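You operate a simulated robot arm through the tools that you are given. There is no shell and no other tool. Be economical: measure what you need, move in short steps, check, and stop when the job is done.

You are at the controls of a simulated two-armed robot. One attempt, no reset.

TASK
Wind the green crank to 5 and back to 2, and the blue one to 45 cm.
Fine: grey brake off for the green crank and on again after; the white brake ends on too.
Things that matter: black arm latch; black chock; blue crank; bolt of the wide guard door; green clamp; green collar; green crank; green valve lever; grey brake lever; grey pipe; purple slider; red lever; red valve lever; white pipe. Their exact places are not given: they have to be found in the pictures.

The check looks at the end state, three seconds after you hand in, the way a careful person would. Anything else that was tipped, shoved, dropped, spilled or broken makes it a failure.

THE ROBOT
Two 7-joint arms with fingered hands on one trunk, on a base that drives. Base frame: it is fixed to the floor where the robot stands at the start and does not move with it; the origin is under the middle of the robot, x ahead of it, y to its left, z up. Units: mm, degrees, N and s.
The left shoulder is at the start at [30, 136, 1180], the right one opposite. With the tool pointing down near the work surface each hand reaches from about 100 to 920 mm from the robot's upright axis, wherever it stands, measured 20 degrees to its own side. Places, roughly: black arm latch [600, -1300, 900]; blue crank [500, -200, 600]; bolt of the wide guard door [300, -1500, 1000]; green clamp [500, -1800, 1100]; green collar [500, -1800, 1000]; green crank [500, 200, 600]; green valve lever [500, -800, 600]; grey brake lever [500, 0, 700]; purple slider [500, -1000, 500]; red lever [700, -1400, 1000]; red valve lever [500, -600, 600]; white pipe [1000, -1000, 750]; white pipe with a blue band [1000, -1000, 750]; white pipe with a green band [1000, -1000, 750]; white pipe with a red band [1000, -1000, 750]; white pipe with a yellow band [1000, -1000, 750]. Payload 5 kg a hand.
The TCP of each hand is the grasp point between the finger pads, 42 mm short of the fingertips. In the tool frame z runs along the fingers and y along their closing line. The gripper opens to 208 mm. The gripper's body begins 119 mm behind the TCP. The gripper is a hand of 4 fingers: y runs from the thumb to the fingers, the wrist lies at [0, 0, -332] in the tool frame, and closing takes about 1.5 s.
Orientation is that of the tool frame in the base frame, as [roll, pitch, yaw] about the fixed x, y, z axes, in that order (R = Rz(yaw) Ry(pitch) Rx(roll)). With the fingers straight down and closing along the base's y, the tool's x points along the base's -x, its y along +y and its z along -z.

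THE INTERFACE
- The arms move only by the tool nudge_tool. It takes "left_rows", "right_rows" or both (then of equal length, played together; a hand with none holds still); each is a list that holds one entry, the list of rows, each a list of 7 numbers: the shift along the tool's x, y, z in units of 200 mm (1.0 is 200 mm), then the turn, a rotation vector about the tool's x, y, z in units of 120 degrees (1.0 is 120 degrees), then the finger opening in mm, from 0 to 208. In form: [[[dx, dy, dz, ax, ay, az, hand], ...]]. A call has 1 to 12 rows; each row is the pose to reach, as a shift and turn from the pose commanded when the call began, along the tool's axes at that moment. A call with a number of a shift or a turn outside -1 to 1 is refused whole. Rows are played at 5 a second. More than 50 mm and 8.6 degrees between two rows, or a gripper value outside its range, and nothing of the call is played. Where a pose cannot be reached the arm comes as near as it can. A force on the tool above 40 N (or 10 N above the force at the start of the call, whichever is more), or a blocked arm, ends the call early, and 0.2 s more pass. Each finger travels about 72 mm/s and halts on what it meets, pressing with about 22 N; the grip force reading is that of the motor and also rises with nothing between the fingers. The clock runs only during rows and for 0.2 s after the last one: add rows that repeat a pose to give the fingers time. The reply holds the time, the measured pose of the TCP, the force on the tool along the base axes, the opening and the grip force, in the units named above and with some noise, with the torque about the TCP (base axes, N m) and any sound that the robot's microphone picked up.
- Cameras (640 x 400 px; columns grow to the right, rows downward): "scene" is now at [36.4, 15.1, 1891]; the picture's right is [0.27, -0.96, 0.00], its down [-0.83, -0.23, -0.51] and it looks along [0.49, 0.13, -0.86] (base axes); focal length 259 px, centre (320, 200). "left" rides on the left gripper at [-101, 0, -145] in its tool frame; the picture's right is [0.00, -1.00, 0.00], its down [0.82, 0.00, -0.57] and it looks along [0.57, 0.00, 0.82] (tool axes); focal length 261 px, centre (320, 200). "right" rides on the right gripper at [101, 0, -145] in its tool frame; the picture's right is [0.00, 1.00, 0.00], its down [-0.82, 0.00, -0.57] and it looks along [-0.57, 0.00, 0.82] (tool axes); focal length 261 px, centre (320, 200).
- snapshot(camera): a new picture of that camera. It takes no simulated time.
- lift_body(by): slides the trunk up (or, below 0, down) by that many mm; the arms and the scene camera ride with it, the base frame stays. It gives what a move gives, with no picture.
- roll_base(legs): drives the robot by 1 to 6 legs, each [ahead, left, turn to the left] in mm, mm and degrees, along the robot's own axes; the way and the turn of a leg run together, so that a leg with both is an arc; at most 1500 mm and 180 degrees a leg. The arms and the cameras ride along, it lands a little off, and it stops where it bumps. It gives what a move gives.
- set_grasp(shape, hand): the hand has 4 fingers and takes this shape, open, in about a second: jaw (thumb against the fingers, like two jaws); tri (thumb and two fingers); tip (a fingertip pinch); poke (one finger out to press); point (the index stretched); flat (the hand flat); cup (the hand cupped); fist (a fist). The gripper value then closes the fingers along that shape, each until it touches; the sizes above hold for jaw. It gives what a move gives, with no picture.
- aim_head(pan, tilt): turns the head with the scene camera to pan (to the left, within 143 degrees either way) and tilt (down, from -29 to 69), counted from straight ahead of the robot. It gives what a move gives.
- probe_pixels(camera, pixels): there is no depth. For up to 12 entries [column, row, z] of the newest picture of that camera ("zoom" is the newest enlarged one), the place [x, y] in the base frame at which the ray of that pixel passes the height z, good to about 3 mm. It takes no simulated time.
- zoom(camera, box): a new picture of the part [left, top, right, bottom] of that camera's present view, enlarged. It takes no simulated time.
- close_job(): hands the job in; it is judged then, once.

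Go step by step. Measure first, check grasps and placings, and put right what went wrong. The budget is 80 turns and 78 pictures, counting those below and the enlarged ones. Unless the task says otherwise, let go and move clear before handing in, and close with one line.

The tools are called as a command line: name --argument value ..., lists and objects as JSON in quotes. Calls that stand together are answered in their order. nudge_tool: Moves the arms, as the interface text tells. Its arguments: {"type":"object","properties":{"left_rows":{"type":"array","items":{"type":"array","items":{"type":"array","items":{"type":"number"}}}},"right_rows":{"type":"array","items":{"type":"array","items":{"type":"array","items":{"type":"number"}}}}},"required":[]} The other tools are called the same way: lift_body (by) slides the trunk up or down; set_grasp (shape, hand) gives the hand a shape; roll_base (legs) drives the base; aim_head (pan, tilt) turns the head that bears the scene camera; snapshot (camera) takes a picture; probe_pixels (camera, pixels) gives the place at which the rays of pixels pass given heights; zoom (camera, box) takes an enlarged picture of a part of a camera's view; close_job () hands the job in.

At the start:

```text
t: 0.0
left_eef_pos: [733.1, 384.6, 867.3]
left_tcp_rot: [179.9, -0.1, -180.0]
left_ft_force: [0.8, 0.5, 0.3]
left_torque: [-0.02, 0.0, -0.05]
left_gripper_width: 207.8
left_finger_force: 0.1
left_shape: jaw
right_eef_pos: [494.9, -244.5, 949.0]
right_tcp_rot: [179.9, -0.1, 180.0]
right_ft_force: [-0.3, 0.5, 0.1]
right_torque: [0.0, 0.01, -0.02]
right_gripper_width: 207.9
right_finger_force: 0.0
right_shape: jaw
trunk travel left (down, up): [-200.0, 290.0]
robot x, y, heading: [1.6, -1.6, 0.1]
head pan, tilt: [15.4, 59.5]
```

scene: 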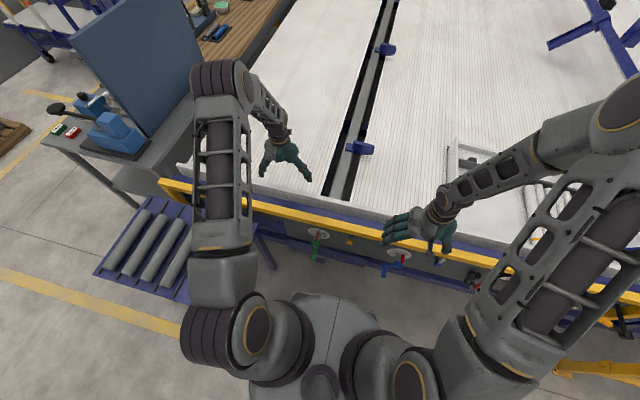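
right: 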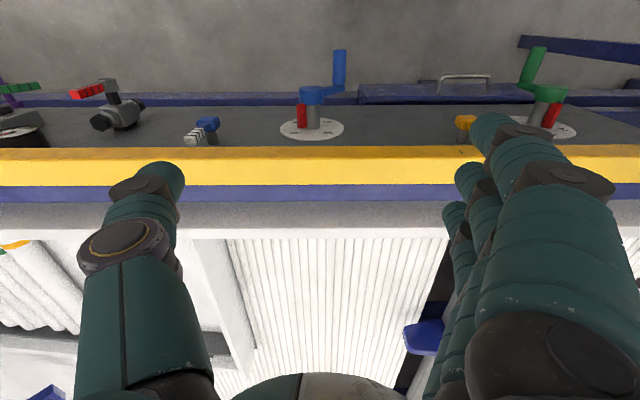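
left: 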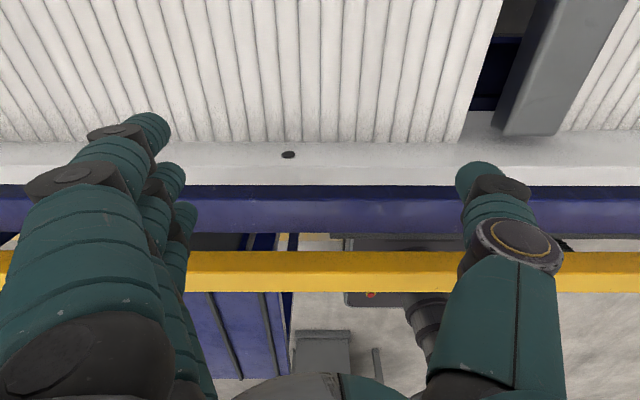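

The right camera shows the front panel with the green crank (~545,90), blue crank (~315,95), and yellow and blue brake-like levers near (465,122) and (205,125). I'll enlarge both views to identify them.

zoom --camera "right" --box '[160, 30, 400, 180]'

zoom --camera "right" --box '[400, 30, 640, 180]'

zoom --camera "scene" --box '[250, 190, 490, 340]'

```text
2.67 times, centred on (280, 105) of right
```

zoom: 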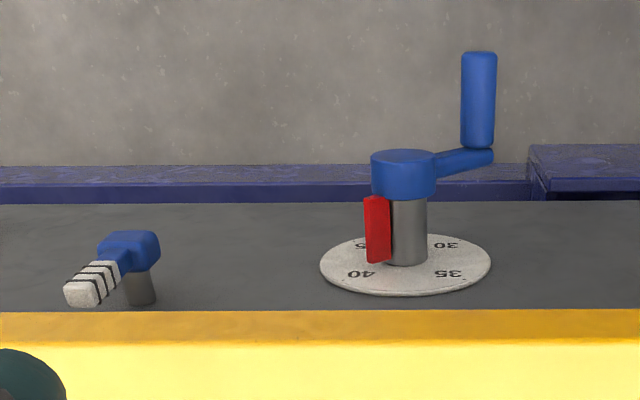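

```text
2.67 times, centred on (520, 105) of right
```

zoom: 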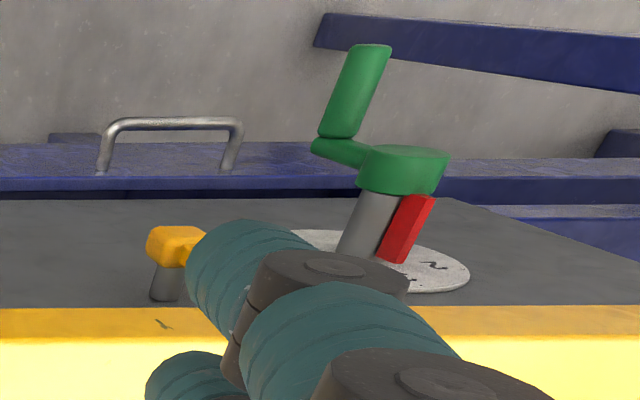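

```text
2.67 times, centred on (370, 265) of scene
```

zoom: 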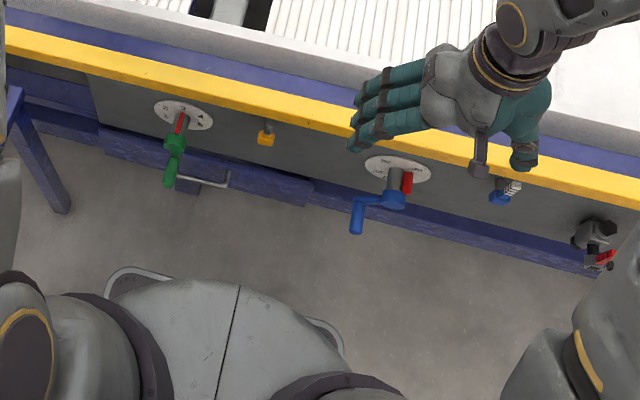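

The cranks and brake levers sit on a vertical front panel facing the robot, with crank axes along x and a dial behind each. I want room to point the hands forward, so I'll look behind me before backing up.

aim_head --pan 140 --tilt 40

snapshot --camera "scene"

aim_head --pan -140 --tilt 40

snapshot --camera "scene"

```text
t: 2.0
left_eef_pos: [732.0, 385.8, 867.2]
left_tcp_rot: [-179.9, 0.0, 180.0]
left_ft_force: [0.3, 0.8, -0.1]
left_torque: [0.03, 0.0, 0.0]
left_gripper_width: 208.0
left_finger_force: 0.0
left_shape: jaw
right_eef_pos: [495.0, -242.7, 948.8]
right_tcp_rot: [179.9, 0.0, 180.0]
right_ft_force: [0.7, 0.1, 0.2]
right_torque: [-0.01, -0.03, -0.01]
right_gripper_width: 207.7
right_finger_force: 0.2
right_shape: jaw
trunk travel left (down, up): [-200.0, 290.0]
robot x, y, heading: [0.6, 2.8, 0.1]
head pan, tilt: [140.0, 40.0]
```

```text
71 pictures are left
```

scene: 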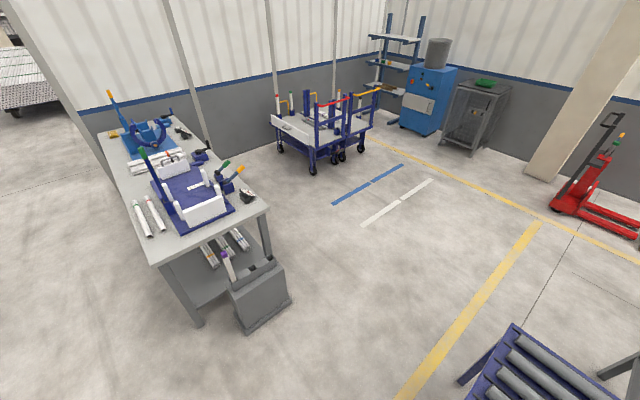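

```text
t: 5.9
left_eef_pos: [732.2, 385.6, 867.6]
left_tcp_rot: [-179.9, 0.0, 179.9]
left_ft_force: [-0.2, 0.2, 0.3]
left_torque: [0.0, 0.02, -0.02]
left_gripper_width: 207.8
left_finger_force: 0.1
left_shape: jaw
right_eef_pos: [495.3, -243.6, 948.0]
right_tcp_rot: [180.0, -0.1, 179.9]
right_ft_force: [-0.1, -0.6, -0.4]
right_torque: [-0.02, -0.03, 0.05]
right_gripper_width: 208.0
right_finger_force: 0.0
right_shape: jaw
trunk travel left (down, up): [-200.0, 290.0]
robot x, y, heading: [0.4, -0.6, -0.4]
head pan, tilt: [-140.0, 40.0]
```

```text
70 pictures are left
```

scene: 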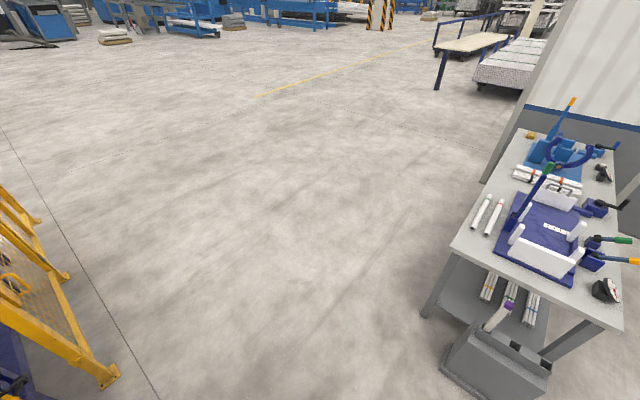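

A bench with a bin stands behind me (pixel ~445,370 in the last picture). I'll check how far away it is before driving back.

probe_pixels --camera "scene" --pixels '[[441, 370, 0], [480, 399, 0], [455, 345, 300], [422, 315, 0], [455, 240, 800]]'

aim_head --pan 0 --tilt 55

```text
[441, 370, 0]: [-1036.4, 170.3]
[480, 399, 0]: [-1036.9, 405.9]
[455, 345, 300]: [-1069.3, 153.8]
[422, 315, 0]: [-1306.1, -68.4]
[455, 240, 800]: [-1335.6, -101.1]
```

```text
t: 8.1
left_eef_pos: [731.1, 385.1, 867.1]
left_tcp_rot: [180.0, 0.0, -180.0]
left_ft_force: [-0.5, -0.5, 0.5]
left_torque: [-0.01, 0.0, 0.05]
left_gripper_width: 207.7
left_finger_force: 0.1
left_shape: jaw
right_eef_pos: [495.1, -244.0, 948.7]
right_tcp_rot: [-180.0, 0.0, -180.0]
right_ft_force: [-0.9, 0.5, 0.2]
right_torque: [0.02, 0.0, 0.0]
right_gripper_width: 207.7
right_finger_force: 0.1
right_shape: jaw
trunk travel left (down, up): [-200.0, 290.0]
robot x, y, heading: [1.3, 0.1, 0.0]
head pan, tilt: [0.0, 55.0]
```

The bin is about 1 m behind, so backing 300 mm is safe. I'll first raise the left hand 100 mm to clear the rail, then back up and lower the trunk.

nudge_tool --left_rows '[[[0, 0, -0.24, 0, 0, 0, 208], [0, 0, -0.48, 0, 0, 0, 208], [0, 0, -0.6, 0, 0, 0, 208]]]'

roll_base --legs '[[-300, 0, 0]]'

snapshot --camera "scene"

snapshot --camera "left"

```text
t: 8.9
left_eef_pos: [731.8, 386.1, 987.2]
left_tcp_rot: [-179.9, 0.0, 180.0]
left_ft_force: [-0.3, -1.3, -0.5]
left_torque: [0.03, -0.09, -0.01]
left_gripper_width: 207.9
left_finger_force: 0.0
left_shape: jaw
right_eef_pos: [494.0, -243.8, 949.5]
right_tcp_rot: [-180.0, 0.0, -179.9]
right_ft_force: [0.6, -0.3, 0.6]
right_torque: [-0.02, -0.05, 0.0]
right_gripper_width: 207.9
right_finger_force: 0.0
right_shape: jaw
trunk travel left (down, up): [-200.0, 290.0]
robot x, y, heading: [3.7, -0.1, -0.2]
head pan, tilt: [0.0, 55.0]
```

```text
t: 11.0
left_eef_pos: [427.3, 386.2, 987.2]
left_tcp_rot: [179.9, 0.1, 179.8]
left_ft_force: [-0.2, 0.4, 1.4]
left_torque: [-0.01, -0.08, 0.02]
left_gripper_width: 207.9
left_finger_force: 0.1
left_shape: jaw
right_eef_pos: [188.2, -243.7, 948.7]
right_tcp_rot: [180.0, 0.1, 179.9]
right_ft_force: [-0.8, 0.2, 0.5]
right_torque: [-0.01, -0.09, -0.01]
right_gripper_width: 207.9
right_finger_force: 0.0
right_shape: jaw
trunk travel left (down, up): [-200.0, 290.0]
robot x, y, heading: [-307.4, 2.7, -0.2]
head pan, tilt: [0.0, 55.0]
```

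```text
69 pictures are left
```

scene: 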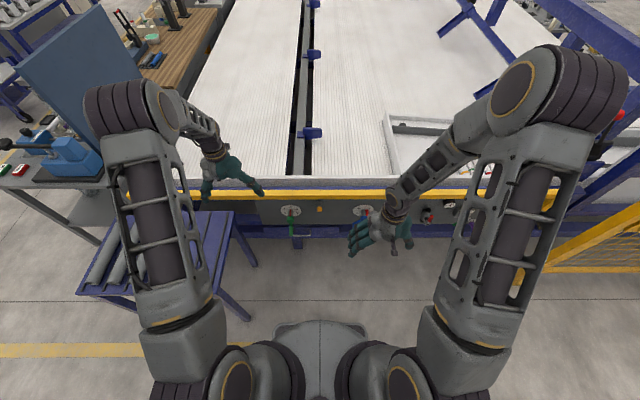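

```text
68 pictures are left
```

left: 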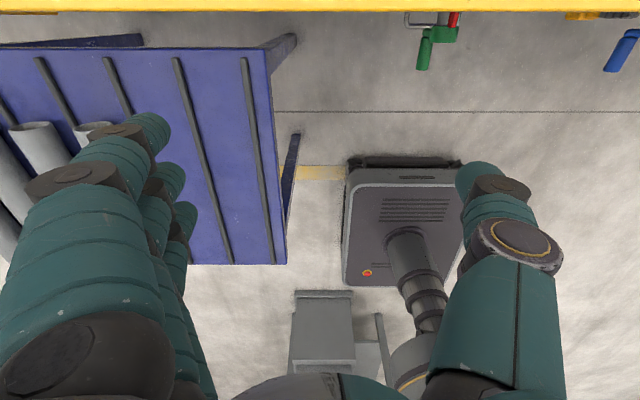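

After backing up, the green handle end is near [496, 203, ~600]. I'll turn both hands to point forward so the left camera looks at the panel, then lower the trunk.

nudge_tool --left_rows '[[[0, 0, 0, 0, -0.07, 0, 208], [0, 0, 0, 0, -0.14, 0, 208], [0, 0, 0, 0, -0.21, 0, 208], [0, 0, 0, 0, -0.28, 0, 208], [0, 0, 0, 0, -0.35, 0, 208], [0, 0, 0, 0, -0.42, 0, 208], [0, 0, 0, 0, -0.49, 0, 208], [0, 0, 0, 0, -0.56, 0, 208], [0, 0, 0, 0, -0.63, 0, 208], [0, 0, 0, 0, -0.69, 0, 208], [0, 0, 0, 0, -0.75, 0, 208]]]' --right_rows '[[[0, 0, 0, 0, -0.07, 0, 208], [0, 0, 0, 0, -0.14, 0, 208], [0, 0, 0, 0, -0.21, 0, 208], [0, 0, 0, 0, -0.28, 0, 208], [0, 0, 0, 0, -0.35, 0, 208], [0, 0, 0, 0, -0.42, 0, 208], [0, 0, 0, 0, -0.49, 0, 208], [0, 0, 0, 0, -0.56, 0, 208], [0, 0, 0, 0, -0.63, 0, 208], [0, 0, 0, 0, -0.69, 0, 208], [0, 0, 0, 0, -0.75, 0, 208]]]'

lift_body --by -150

snapshot --camera "left"

snapshot --camera "right"

```text
t: 13.6
left_eef_pos: [428.4, 384.3, 988.6]
left_tcp_rot: [12.9, 89.7, 12.8]
left_ft_force: [-0.3, -1.2, -0.6]
left_torque: [-0.03, 0.05, 0.05]
left_gripper_width: 208.0
left_finger_force: 0.0
left_shape: jaw
right_eef_pos: [237.6, -217.8, 985.8]
right_tcp_rot: [59.4, 85.0, 57.2]
right_ft_force: [-0.4, 0.0, -0.8]
right_torque: [0.0, -0.06, 0.05]
right_gripper_width: 208.0
right_finger_force: 0.0
right_shape: jaw
right hand out of reach, approached as far as the arm can: row 3, 4, 5, 6, 7, 8, 9, 10, 11
trunk travel left (down, up): [-200.0, 290.0]
robot x, y, heading: [-305.7, 1.3, -0.4]
head pan, tilt: [0.0, 55.0]
stopped in row 11 (right hand): the arm was blocked; the commanded pose is now the measured one
```

```text
t: 15.4
left_eef_pos: [428.8, 383.9, 838.0]
left_tcp_rot: [6.4, 89.7, 6.2]
left_ft_force: [-0.2, 0.2, 0.3]
left_torque: [-0.04, 0.02, -0.02]
left_gripper_width: 207.9
left_finger_force: 0.1
left_shape: jaw
right_eef_pos: [238.6, -216.9, 834.2]
right_tcp_rot: [59.7, 84.8, 57.5]
right_ft_force: [-0.3, 0.0, -0.1]
right_torque: [0.0, 0.04, 0.02]
right_gripper_width: 208.1
right_finger_force: 0.2
right_shape: jaw
trunk travel left (down, up): [-50.0, 440.0]
robot x, y, heading: [-306.0, 0.8, -0.2]
head pan, tilt: [0.0, 55.0]
```

```text
67 pictures are left
```

left: 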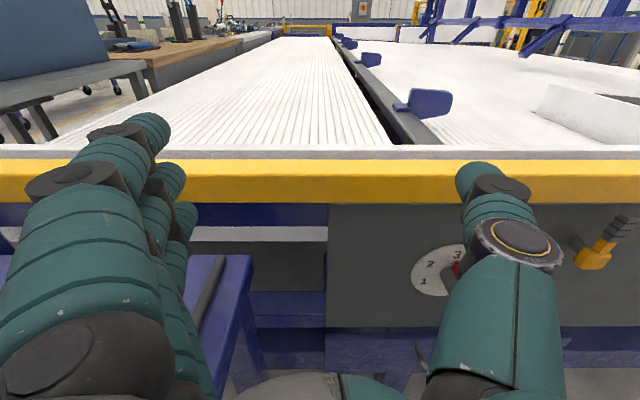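

```text
66 pictures are left
```

right: 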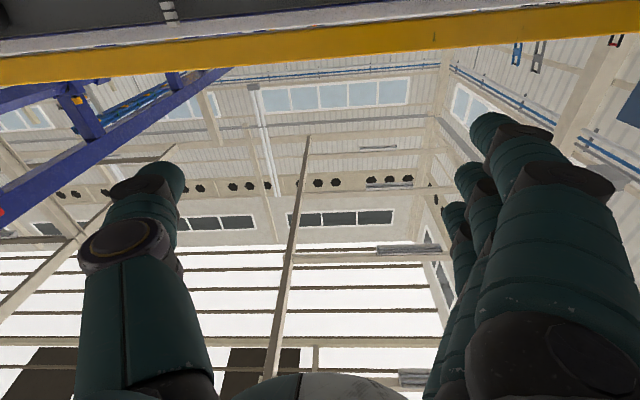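

The left camera shows the green dial (numbers 1,2,3 at ~435,270) and the grey brake handle on a yellow hub (600,250). I'll zoom with the head for the whole panel.

aim_head --pan 0 --tilt 50

zoom --camera "scene" --box '[240, 170, 400, 270]'

zoom --camera "scene" --box '[360, 170, 520, 270]'

```text
t: 16.0
left_eef_pos: [428.3, 383.2, 837.1]
left_tcp_rot: [3.5, 89.8, 3.3]
left_ft_force: [0.8, 0.4, 0.5]
left_torque: [-0.03, 0.05, -0.01]
left_gripper_width: 208.0
left_finger_force: 0.1
left_shape: jaw
right_eef_pos: [239.1, -217.8, 834.9]
right_tcp_rot: [60.0, 84.9, 57.7]
right_ft_force: [0.1, 0.0, 0.3]
right_torque: [0.01, 0.01, -0.01]
right_gripper_width: 207.9
right_finger_force: 0.0
right_shape: jaw
trunk travel left (down, up): [-50.0, 440.0]
robot x, y, heading: [-308.1, 1.1, -0.5]
head pan, tilt: [0.0, 50.0]
```

```text
4.00 times, centred on (320, 220) of scene
```

zoom: 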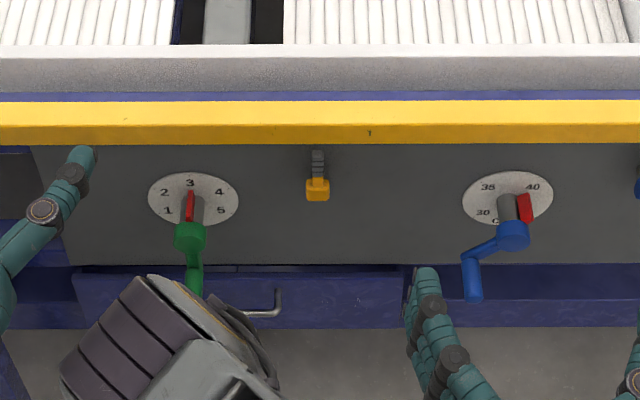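

```text
4.00 times, centred on (440, 220) of scene
```

zoom: 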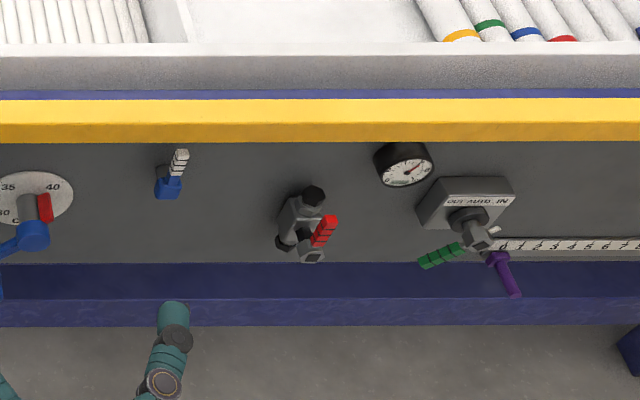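

The green pointer is at ~3 (numbers about 60° apart) and the blue pointer is near 40, with 30–45 spread about 90° apart. I'll bring the left hand in front of the green crank for a near-frontal look.

nudge_tool --left_rows '[[[0.1, -0.19, -0.05, 0, 0, 0, 208], [0.2, -0.38, -0.1, 0, 0, 0, 208], [0.3, -0.57, -0.15, 0, 0, 0, 208], [0.4, -0.76, -0.2, 0, 0, 0, 208], [0.5, -0.9, -0.25, 0, 0, 0, 208], [0.55, -0.95, -0.25, 0, 0, 0, 208]]]'

snapshot --camera "left"

```text
t: 17.4
left_eef_pos: [378.0, 194.7, 727.8]
left_tcp_rot: [11.3, 89.8, 11.2]
left_ft_force: [-0.3, 0.9, -0.3]
left_torque: [0.02, 0.03, 0.04]
left_gripper_width: 207.9
left_finger_force: 0.1
left_shape: jaw
right_eef_pos: [238.5, -217.6, 835.6]
right_tcp_rot: [59.9, 84.9, 57.7]
right_ft_force: [-0.2, -0.5, -0.4]
right_torque: [0.03, 0.0, -0.01]
right_gripper_width: 208.1
right_finger_force: 0.1
right_shape: jaw
trunk travel left (down, up): [-50.0, 440.0]
robot x, y, heading: [-304.6, 3.2, -0.4]
head pan, tilt: [0.0, 50.0]
```

```text
63 pictures are left
```

left: 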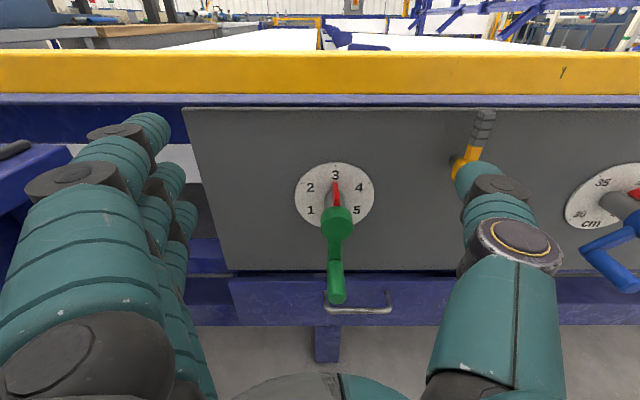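

The crank arm hangs straight down with the handle toward me (337,290). I'll zoom in for details, and take a scene view for triangulation.

zoom --camera "left" --box '[256, 150, 416, 310]'

zoom --camera "left" --box '[420, 90, 640, 310]'

snapshot --camera "scene"

probe_pixels --camera "left" --pixels '[[336, 298, 500], [336, 298, 600], [336, 163, 600], [336, 163, 700], [339, 215, 600], [339, 215, 650], [484, 115, 700], [484, 115, 750], [472, 155, 650], [472, 155, 700]]'

```text
2.50 times, centred on (336, 230) of left
```

zoom: 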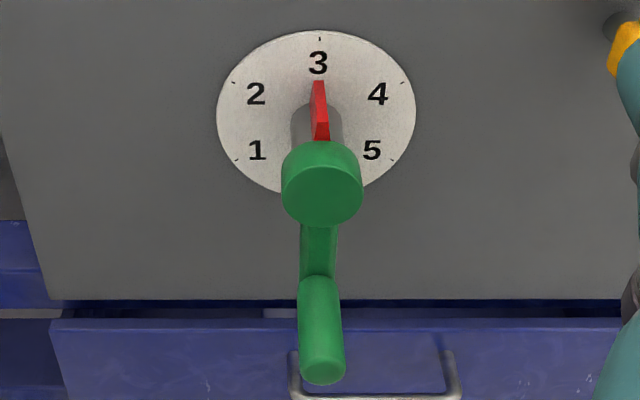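

```text
1.82 times, centred on (530, 200) of left
```

zoom: 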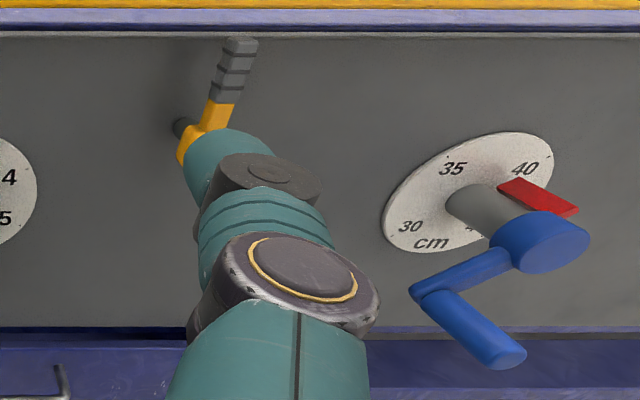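

```text
60 pictures are left
```

scene: 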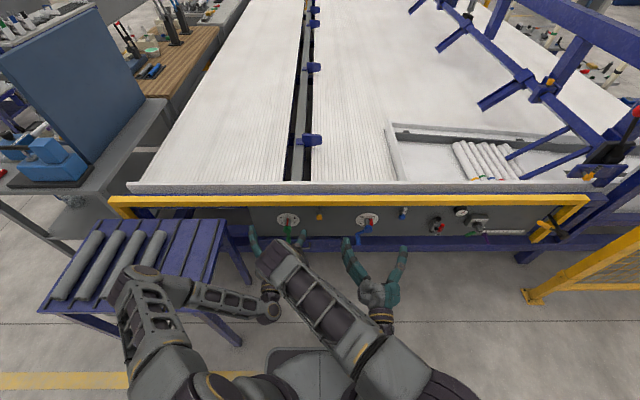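

```text
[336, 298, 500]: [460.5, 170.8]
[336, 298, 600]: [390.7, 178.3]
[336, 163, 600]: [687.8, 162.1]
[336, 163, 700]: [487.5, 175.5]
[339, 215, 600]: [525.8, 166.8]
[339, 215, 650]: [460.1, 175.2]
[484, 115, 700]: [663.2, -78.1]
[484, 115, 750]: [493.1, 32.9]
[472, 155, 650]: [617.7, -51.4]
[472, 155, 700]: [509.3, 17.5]
```

I'll zoom the scene on the panel to triangulate hub, handle and dial.

zoom --camera "scene" --box '[256, 190, 416, 290]'

```text
4.00 times, centred on (336, 240) of scene
```

zoom: 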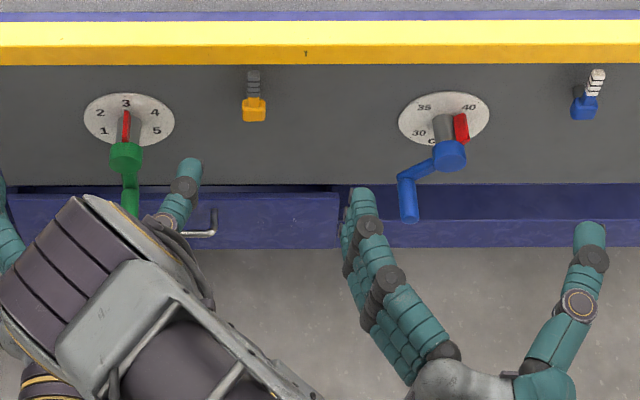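

probe_pixels --camera "zoom" --pixels '[[129, 93, 600], [129, 93, 700], [129, 120, 600], [129, 120, 700], [129, 147, 600], [409, 212, 500], [409, 212, 600], [452, 158, 600], [255, 72, 700], [254, 105, 700], [597, 72, 700], [586, 105, 700]]'

probe_pixels --camera "left" --pixels '[[336, 162, 650], [334, 195, 600], [334, 195, 650], [334, 228, 600], [337, 226, 600], [335, 264, 550], [337, 298, 550], [484, 115, 720], [470, 158, 700], [470, 158, 680], [633, 282, 560], [633, 282, 600]]'

```text
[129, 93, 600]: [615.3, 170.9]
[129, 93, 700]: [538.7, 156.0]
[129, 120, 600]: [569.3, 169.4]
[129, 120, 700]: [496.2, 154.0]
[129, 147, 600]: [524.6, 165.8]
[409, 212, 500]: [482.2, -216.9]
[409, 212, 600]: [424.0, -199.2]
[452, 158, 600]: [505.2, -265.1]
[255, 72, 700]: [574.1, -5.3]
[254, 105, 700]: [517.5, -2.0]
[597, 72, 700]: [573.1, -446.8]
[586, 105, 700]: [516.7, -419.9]
```

```text
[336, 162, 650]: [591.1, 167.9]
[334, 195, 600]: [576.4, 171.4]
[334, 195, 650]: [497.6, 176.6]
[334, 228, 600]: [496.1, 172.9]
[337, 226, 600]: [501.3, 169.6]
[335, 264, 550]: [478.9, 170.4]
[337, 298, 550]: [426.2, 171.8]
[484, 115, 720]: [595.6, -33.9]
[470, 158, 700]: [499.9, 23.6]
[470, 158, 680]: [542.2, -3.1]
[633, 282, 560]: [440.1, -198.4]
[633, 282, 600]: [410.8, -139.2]
```

Triangulated: the green axis is at about y 169, z 608, with handle radius ~78 and the handle running x 440–495. The grey brake hub is ~[535,-2,681] with its tip straight up at z 734, and white is likewise at y≈-427. I'll roll the right hand 180° so its camera is on top and move it forward for lever work.

nudge_tool --right_rows '[[[0, 0, 0.1, 0, 0, -0.07, 208], [0, 0, 0.2, 0, 0, -0.14, 208], [0, 0, 0.3, 0, 0, -0.21, 208], [0, 0, 0.4, 0, 0, -0.28, 208], [0, 0, 0.5, 0, 0, -0.35, 208], [0, 0, 0.6, 0, 0, -0.42, 208], [0, 0, 0.6, 0, 0, -0.49, 208], [0, 0, 0.6, 0, 0, -0.56, 208], [0, 0, 0.6, 0, 0, -0.63, 208], [0, 0, 0.6, 0, 0, -0.7, 208], [0, 0, 0.6, 0, 0, -0.77, 208]]]'

```text
t: 19.8
left_eef_pos: [378.3, 194.0, 727.6]
left_tcp_rot: [3.8, 89.8, 3.5]
left_ft_force: [-0.2, -0.6, -0.4]
left_torque: [0.0, 0.01, 0.0]
left_gripper_width: 208.3
left_finger_force: 0.2
left_shape: jaw
right_eef_pos: [358.5, -223.2, 841.1]
right_tcp_rot: [-87.5, 2.0, -92.3]
right_ft_force: [-1.1, 0.0, -0.8]
right_torque: [-0.02, -0.02, 0.02]
right_gripper_width: 208.1
right_finger_force: 0.0
right_shape: jaw
trunk travel left (down, up): [-50.0, 440.0]
robot x, y, heading: [-305.1, -2.5, -0.2]
head pan, tilt: [0.0, 50.0]
```

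The right hand is now thumb-up and pointing forward. I'll continue the remaining 90°.

nudge_tool --right_rows '[[[0, 0, 0, 0, 0, -0.07, 208], [0, 0, 0, 0, 0, -0.14, 208], [0, 0, 0, 0, 0, -0.21, 208], [0, 0, 0, 0, 0, -0.28, 208], [0, 0, 0, 0, 0, -0.35, 208], [0, 0, 0, 0, 0, -0.42, 208], [0, 0, 0, 0, 0, -0.49, 208], [0, 0, 0, 0, 0, -0.56, 208], [0, 0, 0, 0, 0, -0.63, 208], [0, 0, 0, 0, 0, -0.69, 208], [0, 0, 0, 0, 0, -0.75, 208]]]'

snapshot --camera "right"

```text
t: 22.2
left_eef_pos: [376.7, 197.4, 727.9]
left_tcp_rot: [12.4, 89.7, 12.3]
left_ft_force: [-1.5, 0.4, -0.5]
left_torque: [0.03, -0.16, 0.0]
left_gripper_width: 207.7
left_finger_force: 0.2
left_shape: jaw
right_eef_pos: [351.5, -250.7, 946.3]
right_tcp_rot: [-98.2, -70.3, -84.0]
right_ft_force: [0.5, 0.5, 2.1]
right_torque: [-0.02, 0.22, -0.05]
right_gripper_width: 207.8
right_finger_force: 0.0
right_shape: jaw
right hand out of reach, approached as far as the arm can: row 7, 8, 9, 10, 11
trunk travel left (down, up): [-50.0, 440.0]
robot x, y, heading: [-307.1, 3.3, -0.2]
head pan, tilt: [0.0, 50.0]
stopped in row 11 (right hand): the force on the tool passed its limit at 64 N (the readings are from after the stop); the commanded pose is now the measured one
```

```text
58 pictures are left
```

right: 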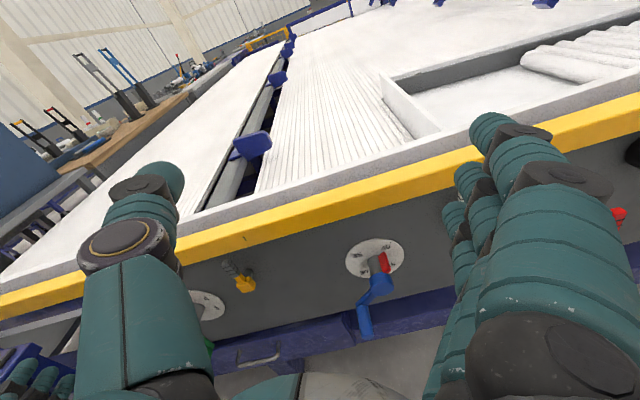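

The right hand stalled about 20° short of full roll with a force spike. I'll look at the scene to see why.

snapshot --camera "scene"

```text
57 pictures are left
```

scene: 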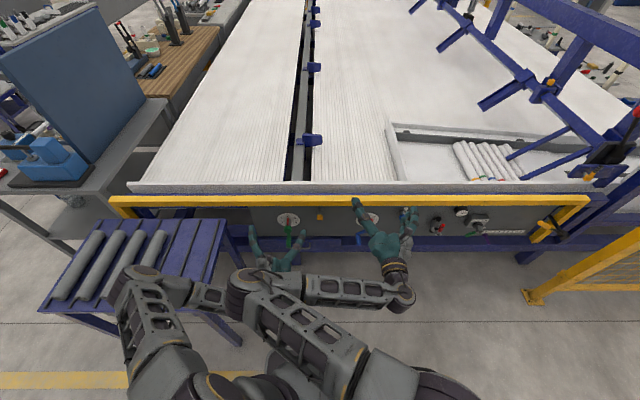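

The right elbow has swung inward over the left hand. I'll park the right arm by moving it up, right and forward over the table while unrolling, and do the work with the left arm.

nudge_tool --right_rows '[[[0.15, 0.1, 0, 0, 0, 0.0, 208], [0.3, 0.2, 0, 0, 0, 0.05, 208], [0.45, 0.3, 0, 0, 0, 0.11, 208], [0.6, 0.42, 0, 0, 0, 0.17, 208], [0.72, 0.54, 0.1, 0, 0, 0.23, 208], [0.72, 0.54, 0.3, 0, 0, 0.29, 208], [0.72, 0.54, 0.5, 0, 0, 0.35, 208], [0.72, 0.54, 0.7, 0, 0, 0.41, 208], [0.72, 0.54, 0.9, 0, 0, 0.47, 208], [0.72, 0.54, 1.0, 0, 0, 0.53, 208], [0.72, 0.54, 1.0, 0, 0, 0.58, 208]]]'

snapshot --camera "scene"

```text
t: 24.6
left_eef_pos: [377.9, 195.5, 728.4]
left_tcp_rot: [3.2, 89.7, 3.1]
left_ft_force: [0.0, -0.2, 0.3]
left_torque: [0.04, -0.04, 0.02]
left_gripper_width: 207.8
left_finger_force: 0.2
left_shape: jaw
right_eef_pos: [552.0, -407.5, 1040.5]
right_tcp_rot: [-92.8, -0.9, -91.8]
right_ft_force: [-0.8, 0.6, -0.5]
right_torque: [0.0, 0.01, 0.04]
right_gripper_width: 207.8
right_finger_force: 0.0
right_shape: jaw
trunk travel left (down, up): [-50.0, 440.0]
robot x, y, heading: [-303.8, -1.6, -0.2]
head pan, tilt: [0.0, 50.0]
```

```text
56 pictures are left
```

scene: 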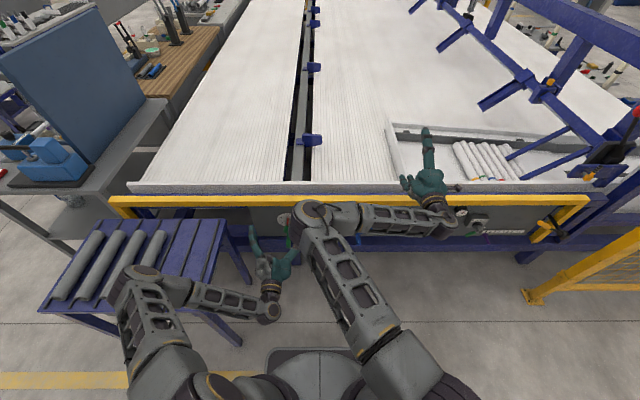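

The right arm is clear. Now I'll bring the left hand in front of the grey brake lever (y≈-3, z≈712), narrowing the opening to 100, and check the view.

nudge_tool --left_rows '[[[0.02, -0.2, 0, 0, 0, 0, 190], [0.04, -0.4, 0, 0, 0, 0, 170], [0.06, -0.6, 0, 0, 0, 0, 150], [0.08, -0.8, 0, 0, 0, 0, 130], [0.08, -0.99, 0, 0, 0, 0, 110], [0.08, -0.99, 0.1, 0, 0, 0, 100], [0.08, -0.99, 0.2, 0, 0, 0, 100], [0.08, -0.99, 0.25, 0, 0, 0, 100]]]'

snapshot --camera "left"

snapshot --camera "scene"

```text
t: 26.4
left_eef_pos: [427.9, -1.9, 712.6]
left_tcp_rot: [4.2, 89.9, 3.9]
left_ft_force: [0.0, -0.2, -0.4]
left_torque: [-0.02, -0.01, 0.01]
left_gripper_width: 100.4
left_finger_force: 0.0
left_shape: jaw
right_eef_pos: [551.0, -408.2, 1039.5]
right_tcp_rot: [-92.7, -1.1, -91.9]
right_ft_force: [-0.5, -1.2, -0.5]
right_torque: [0.02, 0.0, 0.03]
right_gripper_width: 208.0
right_finger_force: 0.1
right_shape: jaw
trunk travel left (down, up): [-50.0, 440.0]
robot x, y, heading: [-304.8, 1.1, -0.2]
head pan, tilt: [0.0, 50.0]
```

```text
55 pictures are left
```

left: 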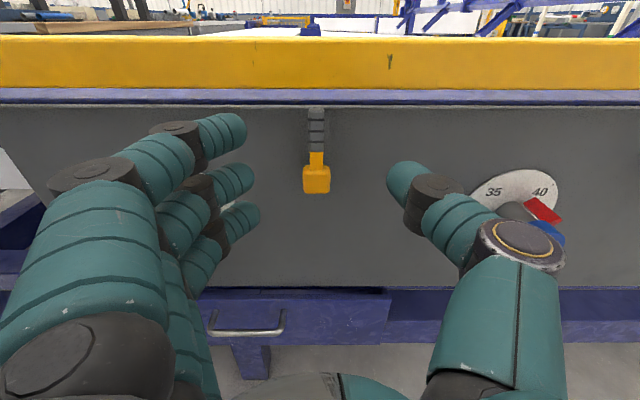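

```text
54 pictures are left
```

scene: 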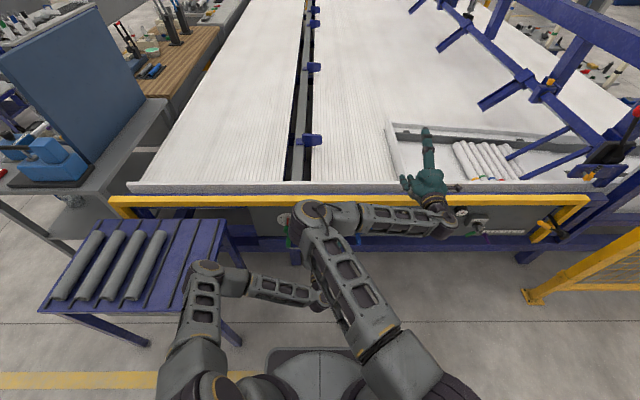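

The lever is centred between the fingers at col 316, tip at row 108 and hub at row 180. I'll verify its depth with probes.

probe_pixels --camera "left" --pixels '[[317, 108, 734], [317, 108, 740], [316, 150, 705], [316, 150, 715], [316, 178, 681], [316, 190, 675], [316, 88, 760], [316, 88, 765], [316, 40, 800]]'

zoom --camera "left" --box '[270, 90, 366, 210]'

```text
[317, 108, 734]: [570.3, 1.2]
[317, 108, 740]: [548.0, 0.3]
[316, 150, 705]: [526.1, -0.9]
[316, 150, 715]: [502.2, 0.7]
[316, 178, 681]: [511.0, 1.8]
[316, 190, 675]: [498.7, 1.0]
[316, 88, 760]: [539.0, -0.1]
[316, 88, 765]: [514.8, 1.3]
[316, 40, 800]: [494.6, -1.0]
```

```text
3.33 times, centred on (318, 150) of left
```

zoom: 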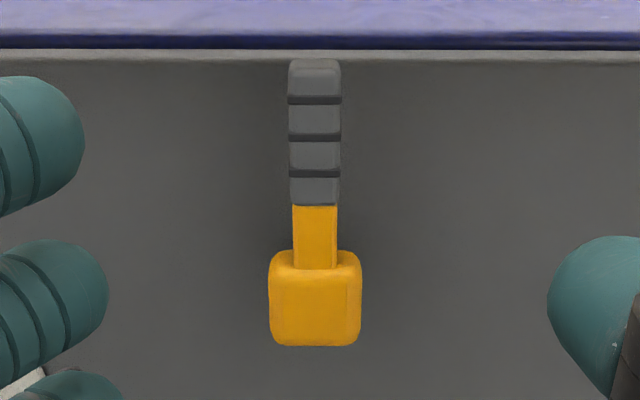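

The handle spans z≈697–741 at x≈545. I'll advance to TCP ≈[510,0,707], staying below the rail (bottom ~760), and close on the handle.

nudge_tool --left_rows '[[[0.02, 0.01, 0.15, 0, 0, 0, 90], [0.025, 0.01, 0.3, 0, 0, 0, 80], [0.025, 0.01, 0.42, 0, 0, 0, 70], [0.025, 0.01, 0.42, 0, 0, 0, 50], [0.025, 0.01, 0.42, 0, 0, 0, 30], [0.025, 0.01, 0.42, 0, 0, 0, 15], [0.025, 0.01, 0.42, 0, 0, 0, 5], [0.025, 0.01, 0.42, 0, 0, 0, 5]]]'

snapshot --camera "left"

```text
t: 28.2
left_eef_pos: [511.4, 1.9, 706.9]
left_tcp_rot: [6.8, 89.7, 6.8]
left_ft_force: [1.1, 7.5, 0.6]
left_torque: [0.23, 0.06, 0.35]
left_gripper_width: 12.0
left_finger_force: 22.0
left_shape: jaw
right_eef_pos: [550.9, -406.3, 1039.8]
right_tcp_rot: [-92.8, -1.0, -91.7]
right_ft_force: [0.0, 0.5, -0.6]
right_torque: [-0.01, -0.03, 0.01]
right_gripper_width: 207.8
right_finger_force: 0.1
right_shape: jaw
trunk travel left (down, up): [-50.0, 440.0]
robot x, y, heading: [-302.8, -1.9, -0.1]
head pan, tilt: [0.0, 50.0]
```

```text
52 pictures are left
```

left: 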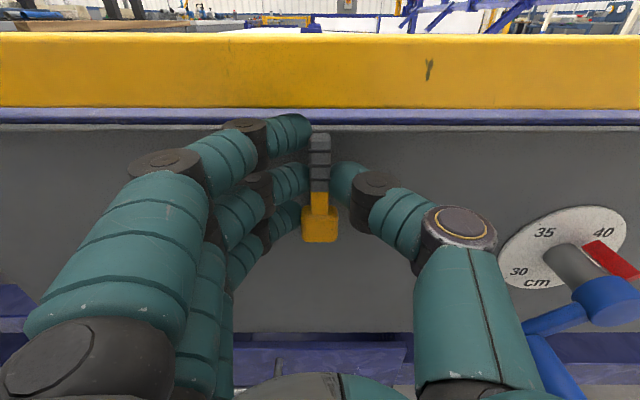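

The handle is gripped (12 mm, 22 N). I'll try turning it 30° clockwise about the pivot (z≈670).

nudge_tool --left_rows '[[[0.0015, -0.024, 0, 0, 0, 0.0625, 5], [0.006, -0.048, 0, 0, 0, 0.125, 5], [0.014, -0.071, 0, 0, 0, 0.1875, 5], [0.025, -0.0925, 0, 0, 0, 0.25, 5]]]'

zoom --camera "left" --box '[220, 80, 420, 280]'

```text
t: 28.9
left_eef_pos: [510.0, -1.8, 702.9]
left_tcp_rot: [90.3, 72.8, 90.9]
left_ft_force: [-5.0, 10.3, -0.8]
left_torque: [-1.93, -0.43, 0.4]
left_gripper_width: 12.9
left_finger_force: 21.8
left_shape: jaw
right_eef_pos: [552.0, -405.0, 1040.3]
right_tcp_rot: [-92.7, -1.0, -91.7]
right_ft_force: [-0.2, -0.6, -0.1]
right_torque: [0.0, 0.01, 0.04]
right_gripper_width: 207.9
right_finger_force: 0.1
right_shape: jaw
trunk travel left (down, up): [-50.0, 440.0]
robot x, y, heading: [-306.0, 0.7, 0.1]
head pan, tilt: [0.0, 50.0]
stopped in row 3 (left hand): the force on the tool passed its limit at 45 N (the readings are from after the stop); the commanded pose is now the measured one
```

```text
2.00 times, centred on (320, 180) of left
```

zoom: 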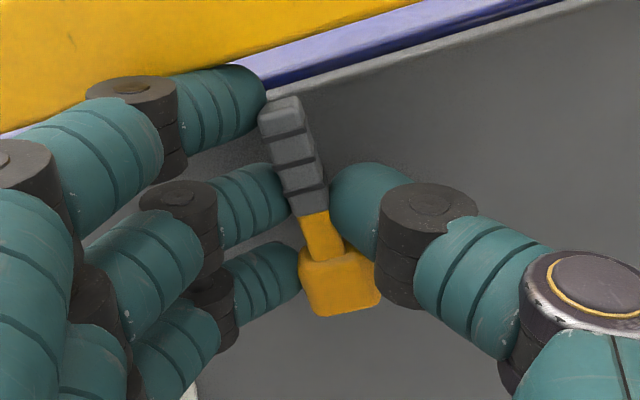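

The lever did not follow clockwise: it stayed vertical while the hand rolled 17°, with 45 N. I'll return and try counter-clockwise.

nudge_tool --left_rows '[[[-0.008, 0.007, 0, 0, 0, -0.07, 5], [-0.017, 0.0145, 0, 0, 0, -0.14, 5], [-0.0075, 0.0385, 0, 0, 0, -0.208, 5], [0.0045, 0.0615, 0, 0, 0, -0.275, 5], [0.02, 0.0815, 0, 0, 0, -0.342, 5], [0.038, 0.1, 0, 0, 0, -0.408, 5]]]'

zoom --camera "left" --box '[220, 80, 420, 280]'

```text
t: 30.4
left_eef_pos: [511.0, 19.4, 702.3]
left_tcp_rot: [-89.9, 58.2, -89.3]
left_ft_force: [-6.0, 27.5, 6.2]
left_torque: [0.97, 0.48, 0.75]
left_gripper_width: 12.2
left_finger_force: 22.3
left_shape: jaw
right_eef_pos: [551.6, -403.8, 1041.5]
right_tcp_rot: [-92.6, -1.1, -91.6]
right_ft_force: [0.3, 0.3, -0.1]
right_torque: [0.01, -0.04, 0.01]
right_gripper_width: 207.7
right_finger_force: 0.1
right_shape: jaw
trunk travel left (down, up): [-50.0, 440.0]
robot x, y, heading: [-305.3, 1.0, -0.2]
head pan, tilt: [0.0, 50.0]
```

```text
2.00 times, centred on (320, 180) of left
```

zoom: 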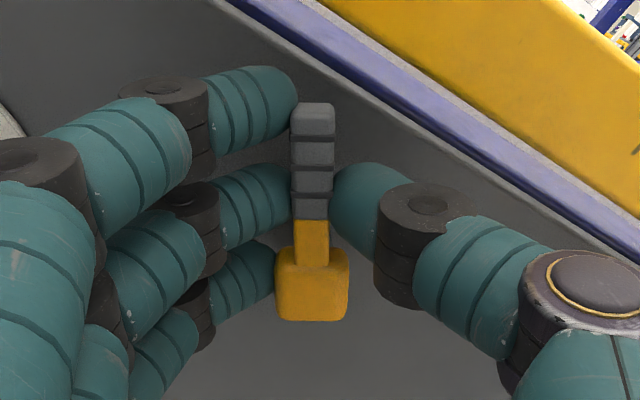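

The lever follows counter-clockwise and is now ~32° over. I'll continue toward its stop.

nudge_tool --left_rows '[[[0.002, 0.0255, 0, 0, 0, -0.0667, 5], [0.007, 0.051, 0, 0, 0, -0.1333, 5], [0.016, 0.075, 0, 0, 0, -0.2, 5], [0.028, 0.098, 0, 0, 0, -0.2667, 5], [0.0435, 0.119, 0, 0, 0, -0.333, 5], [0.061, 0.1375, 0, 0, 0, -0.4, 5], [0.0815, 0.1535, 0, 0, 0, -0.4667, 5]]]'

snapshot --camera "left"

```text
t: 31.5
left_eef_pos: [509.8, 37.0, 680.7]
left_tcp_rot: [-90.2, 20.7, -89.1]
left_ft_force: [-3.6, 8.5, -7.6]
left_torque: [0.24, 0.38, 0.08]
left_gripper_width: 12.3
left_finger_force: 22.2
left_shape: jaw
right_eef_pos: [551.9, -405.4, 1039.8]
right_tcp_rot: [-92.7, -0.9, -91.7]
right_ft_force: [0.5, -1.1, -0.6]
right_torque: [0.05, -0.02, 0.05]
right_gripper_width: 208.1
right_finger_force: 0.2
right_shape: jaw
trunk travel left (down, up): [-50.0, 440.0]
robot x, y, heading: [-305.7, 4.4, 0.0]
head pan, tilt: [0.0, 50.0]
stopped in row 5 (left hand): the force on the tool passed its limit at 41 N (the readings are from after the stop); the commanded pose is now the measured one
```

```text
49 pictures are left
```

left: 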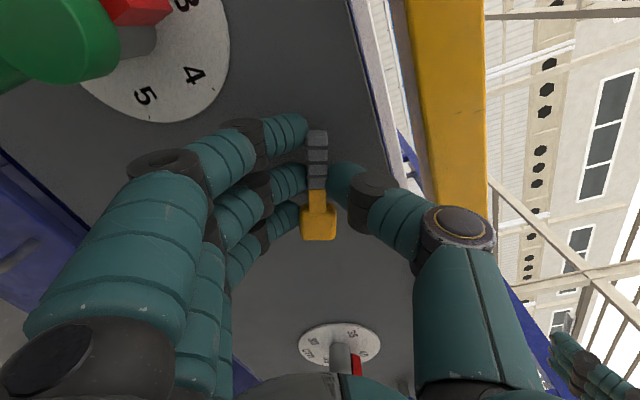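

The lever hit its stop at about 70° counter-clockwise. I'll release, back off and unroll the hand.

nudge_tool --left_rows '[[[0, 0, 0, 0, 0, 0, 40], [0, 0, 0, 0, 0, 0, 60], [0, 0, -0.2, 0, 0, 0, 60], [0, 0, -0.4, 0, 0, 0.05, 60], [0, 0, -0.55, 0, 0, 0.12, 60], [0, 0, -0.55, 0, 0, 0.19, 80], [0, 0, -0.55, 0, 0, 0.26, 100], [0, 0, -0.55, 0, 0, 0.33, 100], [0, 0, -0.55, 0, 0, 0.4, 100], [0, 0, -0.55, 0, 0, 0.47, 100], [0, 0, -0.55, 0, 0, 0.53, 100], [0, 0, -0.55, 0, 0, 0.583, 100]]]'

snapshot --camera "left"

```text
t: 34.1
left_eef_pos: [400.8, 32.9, 682.8]
left_tcp_rot: [92.3, 89.2, 93.2]
left_ft_force: [0.8, 0.3, 0.8]
left_torque: [0.0, -0.04, 0.01]
left_gripper_width: 99.2
left_finger_force: 0.1
left_shape: jaw
right_eef_pos: [551.4, -406.2, 1040.5]
right_tcp_rot: [-92.7, -1.0, -91.7]
right_ft_force: [-0.2, -0.2, -0.7]
right_torque: [0.0, 0.0, 0.03]
right_gripper_width: 207.8
right_finger_force: 0.0
right_shape: jaw
trunk travel left (down, up): [-50.0, 440.0]
robot x, y, heading: [-302.2, -0.3, 0.1]
head pan, tilt: [0.0, 50.0]
```

```text
48 pictures are left
```

left: 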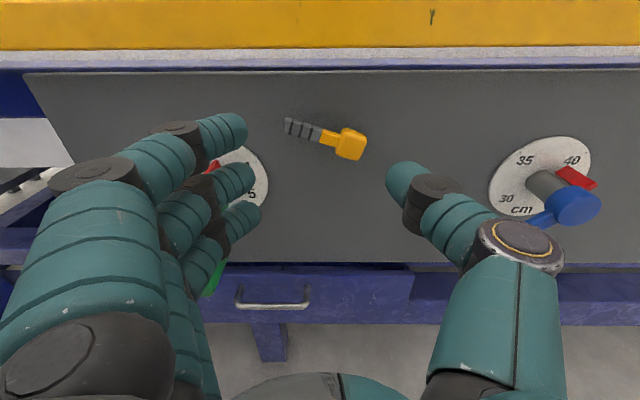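

The grey brake now points left (off). I'll move the left hand in front of the green handle (y≈170, z≈531), stopping short of it to check.

nudge_tool --left_rows '[[[0, 0.17, -0.1, 0, 0, 0, 100], [0.1, 0.34, -0.1, 0, 0, 0, 100], [0.25, 0.5, -0.1, 0, 0, 0, 100], [0.4, 0.65, -0.1, 0, 0, 0, 100], [0.6, 0.68, -0.1, 0, 0, 0, 100], [0.76, 0.685, -0.1, 0, 0, 0, 100], [0.76, 0.685, -0.1, 0, 0, 0, 100]]]'

snapshot --camera "left"

snapshot --camera "scene"

```text
t: 35.7
left_eef_pos: [377.9, 172.2, 532.4]
left_tcp_rot: [90.4, 89.4, 91.2]
left_ft_force: [0.4, -0.6, -1.2]
left_torque: [-0.02, 0.02, -0.01]
left_gripper_width: 99.5
left_finger_force: 0.1
left_shape: jaw
right_eef_pos: [551.1, -405.3, 1040.4]
right_tcp_rot: [-92.8, -1.0, -91.6]
right_ft_force: [0.7, 0.1, 1.2]
right_torque: [0.04, -0.02, 0.0]
right_gripper_width: 207.9
right_finger_force: 0.0
right_shape: jaw
trunk travel left (down, up): [-50.0, 440.0]
robot x, y, heading: [-304.3, -1.9, 0.0]
head pan, tilt: [0.0, 50.0]
```

```text
47 pictures are left
```

left: 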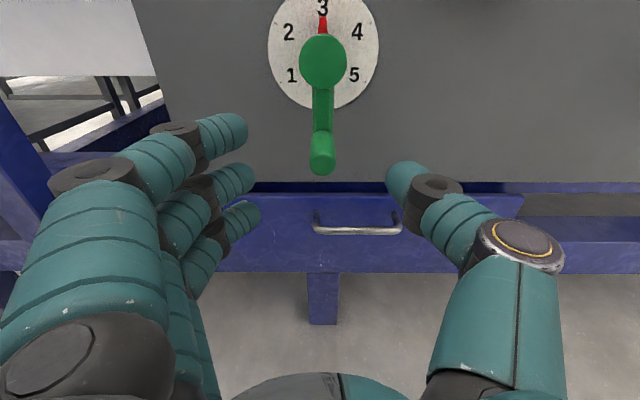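

```text
46 pictures are left
```

scene: 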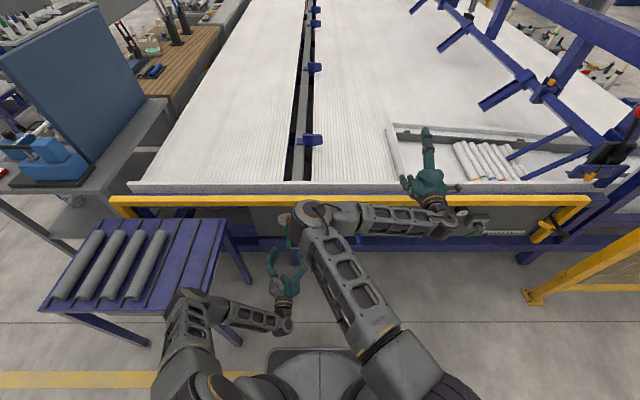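

The handle end at (321,162) is centred between the fingers and agrees with z≈531. I'll advance 65 mm and close on it.

nudge_tool --left_rows '[[[0, -0.005, 0.16, 0, 0, 0, 80], [0, -0.005, 0.33, 0, 0, 0, 70], [0, -0.005, 0.33, 0, 0, 0, 50], [0, -0.005, 0.33, 0, 0, 0, 30], [0, -0.005, 0.33, 0, 0, 0, 10], [0, -0.005, 0.33, 0, 0, 0, 5], [0, -0.005, 0.33, 0, 0, 0, 5]]]'

snapshot --camera "left"

```text
t: 37.3
left_eef_pos: [445.0, 168.6, 532.2]
left_tcp_rot: [92.1, 89.4, 92.9]
left_ft_force: [4.0, -6.4, -0.3]
left_torque: [-0.01, -0.05, -0.07]
left_gripper_width: 4.5
left_finger_force: 22.2
left_shape: jaw
right_eef_pos: [552.7, -406.5, 1039.4]
right_tcp_rot: [-92.8, -1.0, -91.6]
right_ft_force: [-0.3, 0.5, 0.8]
right_torque: [-0.05, 0.0, -0.04]
right_gripper_width: 207.7
right_finger_force: 0.1
right_shape: jaw
trunk travel left (down, up): [-50.0, 440.0]
robot x, y, heading: [-302.0, 2.1, -0.2]
head pan, tilt: [0.0, 50.0]
```

```text
45 pictures are left
```

left: 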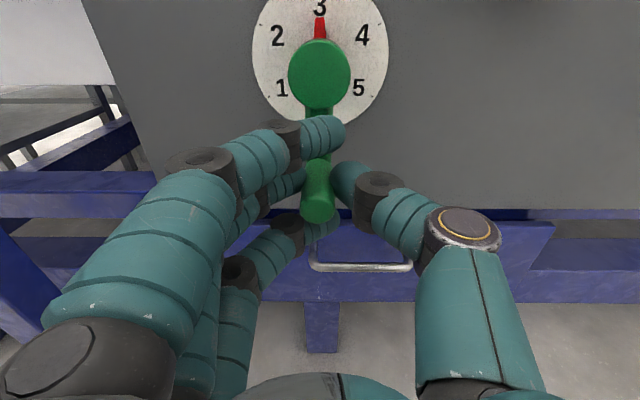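

The handle is held between thumb and middle finger. I'll turn it clockwise 60° about the axis (z≈607, r≈75), rolling with it.

nudge_tool --left_rows '[[[-0.0036, 0.0522, 0, 0, 0, 0.0667, 5], [-0.0145, 0.1034, 0, 0, 0, 0.1333, 5], [-0.0324, 0.1525, 0, 0, 0, 0.2, 5], [-0.057, 0.1987, 0, 0, 0, 0.2667, 5], [-0.0877, 0.241, 0, 0, 0, 0.3333, 5], [-0.124, 0.2787, 0, 0, 0, 0.4, 5], [-0.1653, 0.3109, 0, 0, 0, 0.4667, 5], [-0.1875, 0.3248, 0, 0, 0, 0.5, 5]]]'

snapshot --camera "left"

```text
t: 39.1
left_eef_pos: [443.2, 232.8, 571.7]
left_tcp_rot: [90.1, 29.3, 90.6]
left_ft_force: [11.7, -26.7, 5.3]
left_torque: [0.05, -0.3, -0.72]
left_gripper_width: 4.3
left_finger_force: 22.0
left_shape: jaw
right_eef_pos: [552.3, -406.9, 1039.7]
right_tcp_rot: [-92.7, -1.0, -91.7]
right_ft_force: [-0.3, 0.6, -0.1]
right_torque: [-0.01, 0.01, 0.01]
right_gripper_width: 208.1
right_finger_force: 0.1
right_shape: jaw
trunk travel left (down, up): [-50.0, 440.0]
robot x, y, heading: [-301.4, 2.3, -0.2]
head pan, tilt: [0.0, 50.0]
```

```text
44 pictures are left
```

left: 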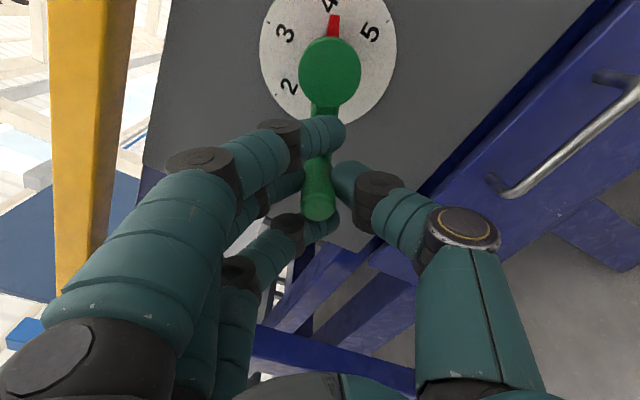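

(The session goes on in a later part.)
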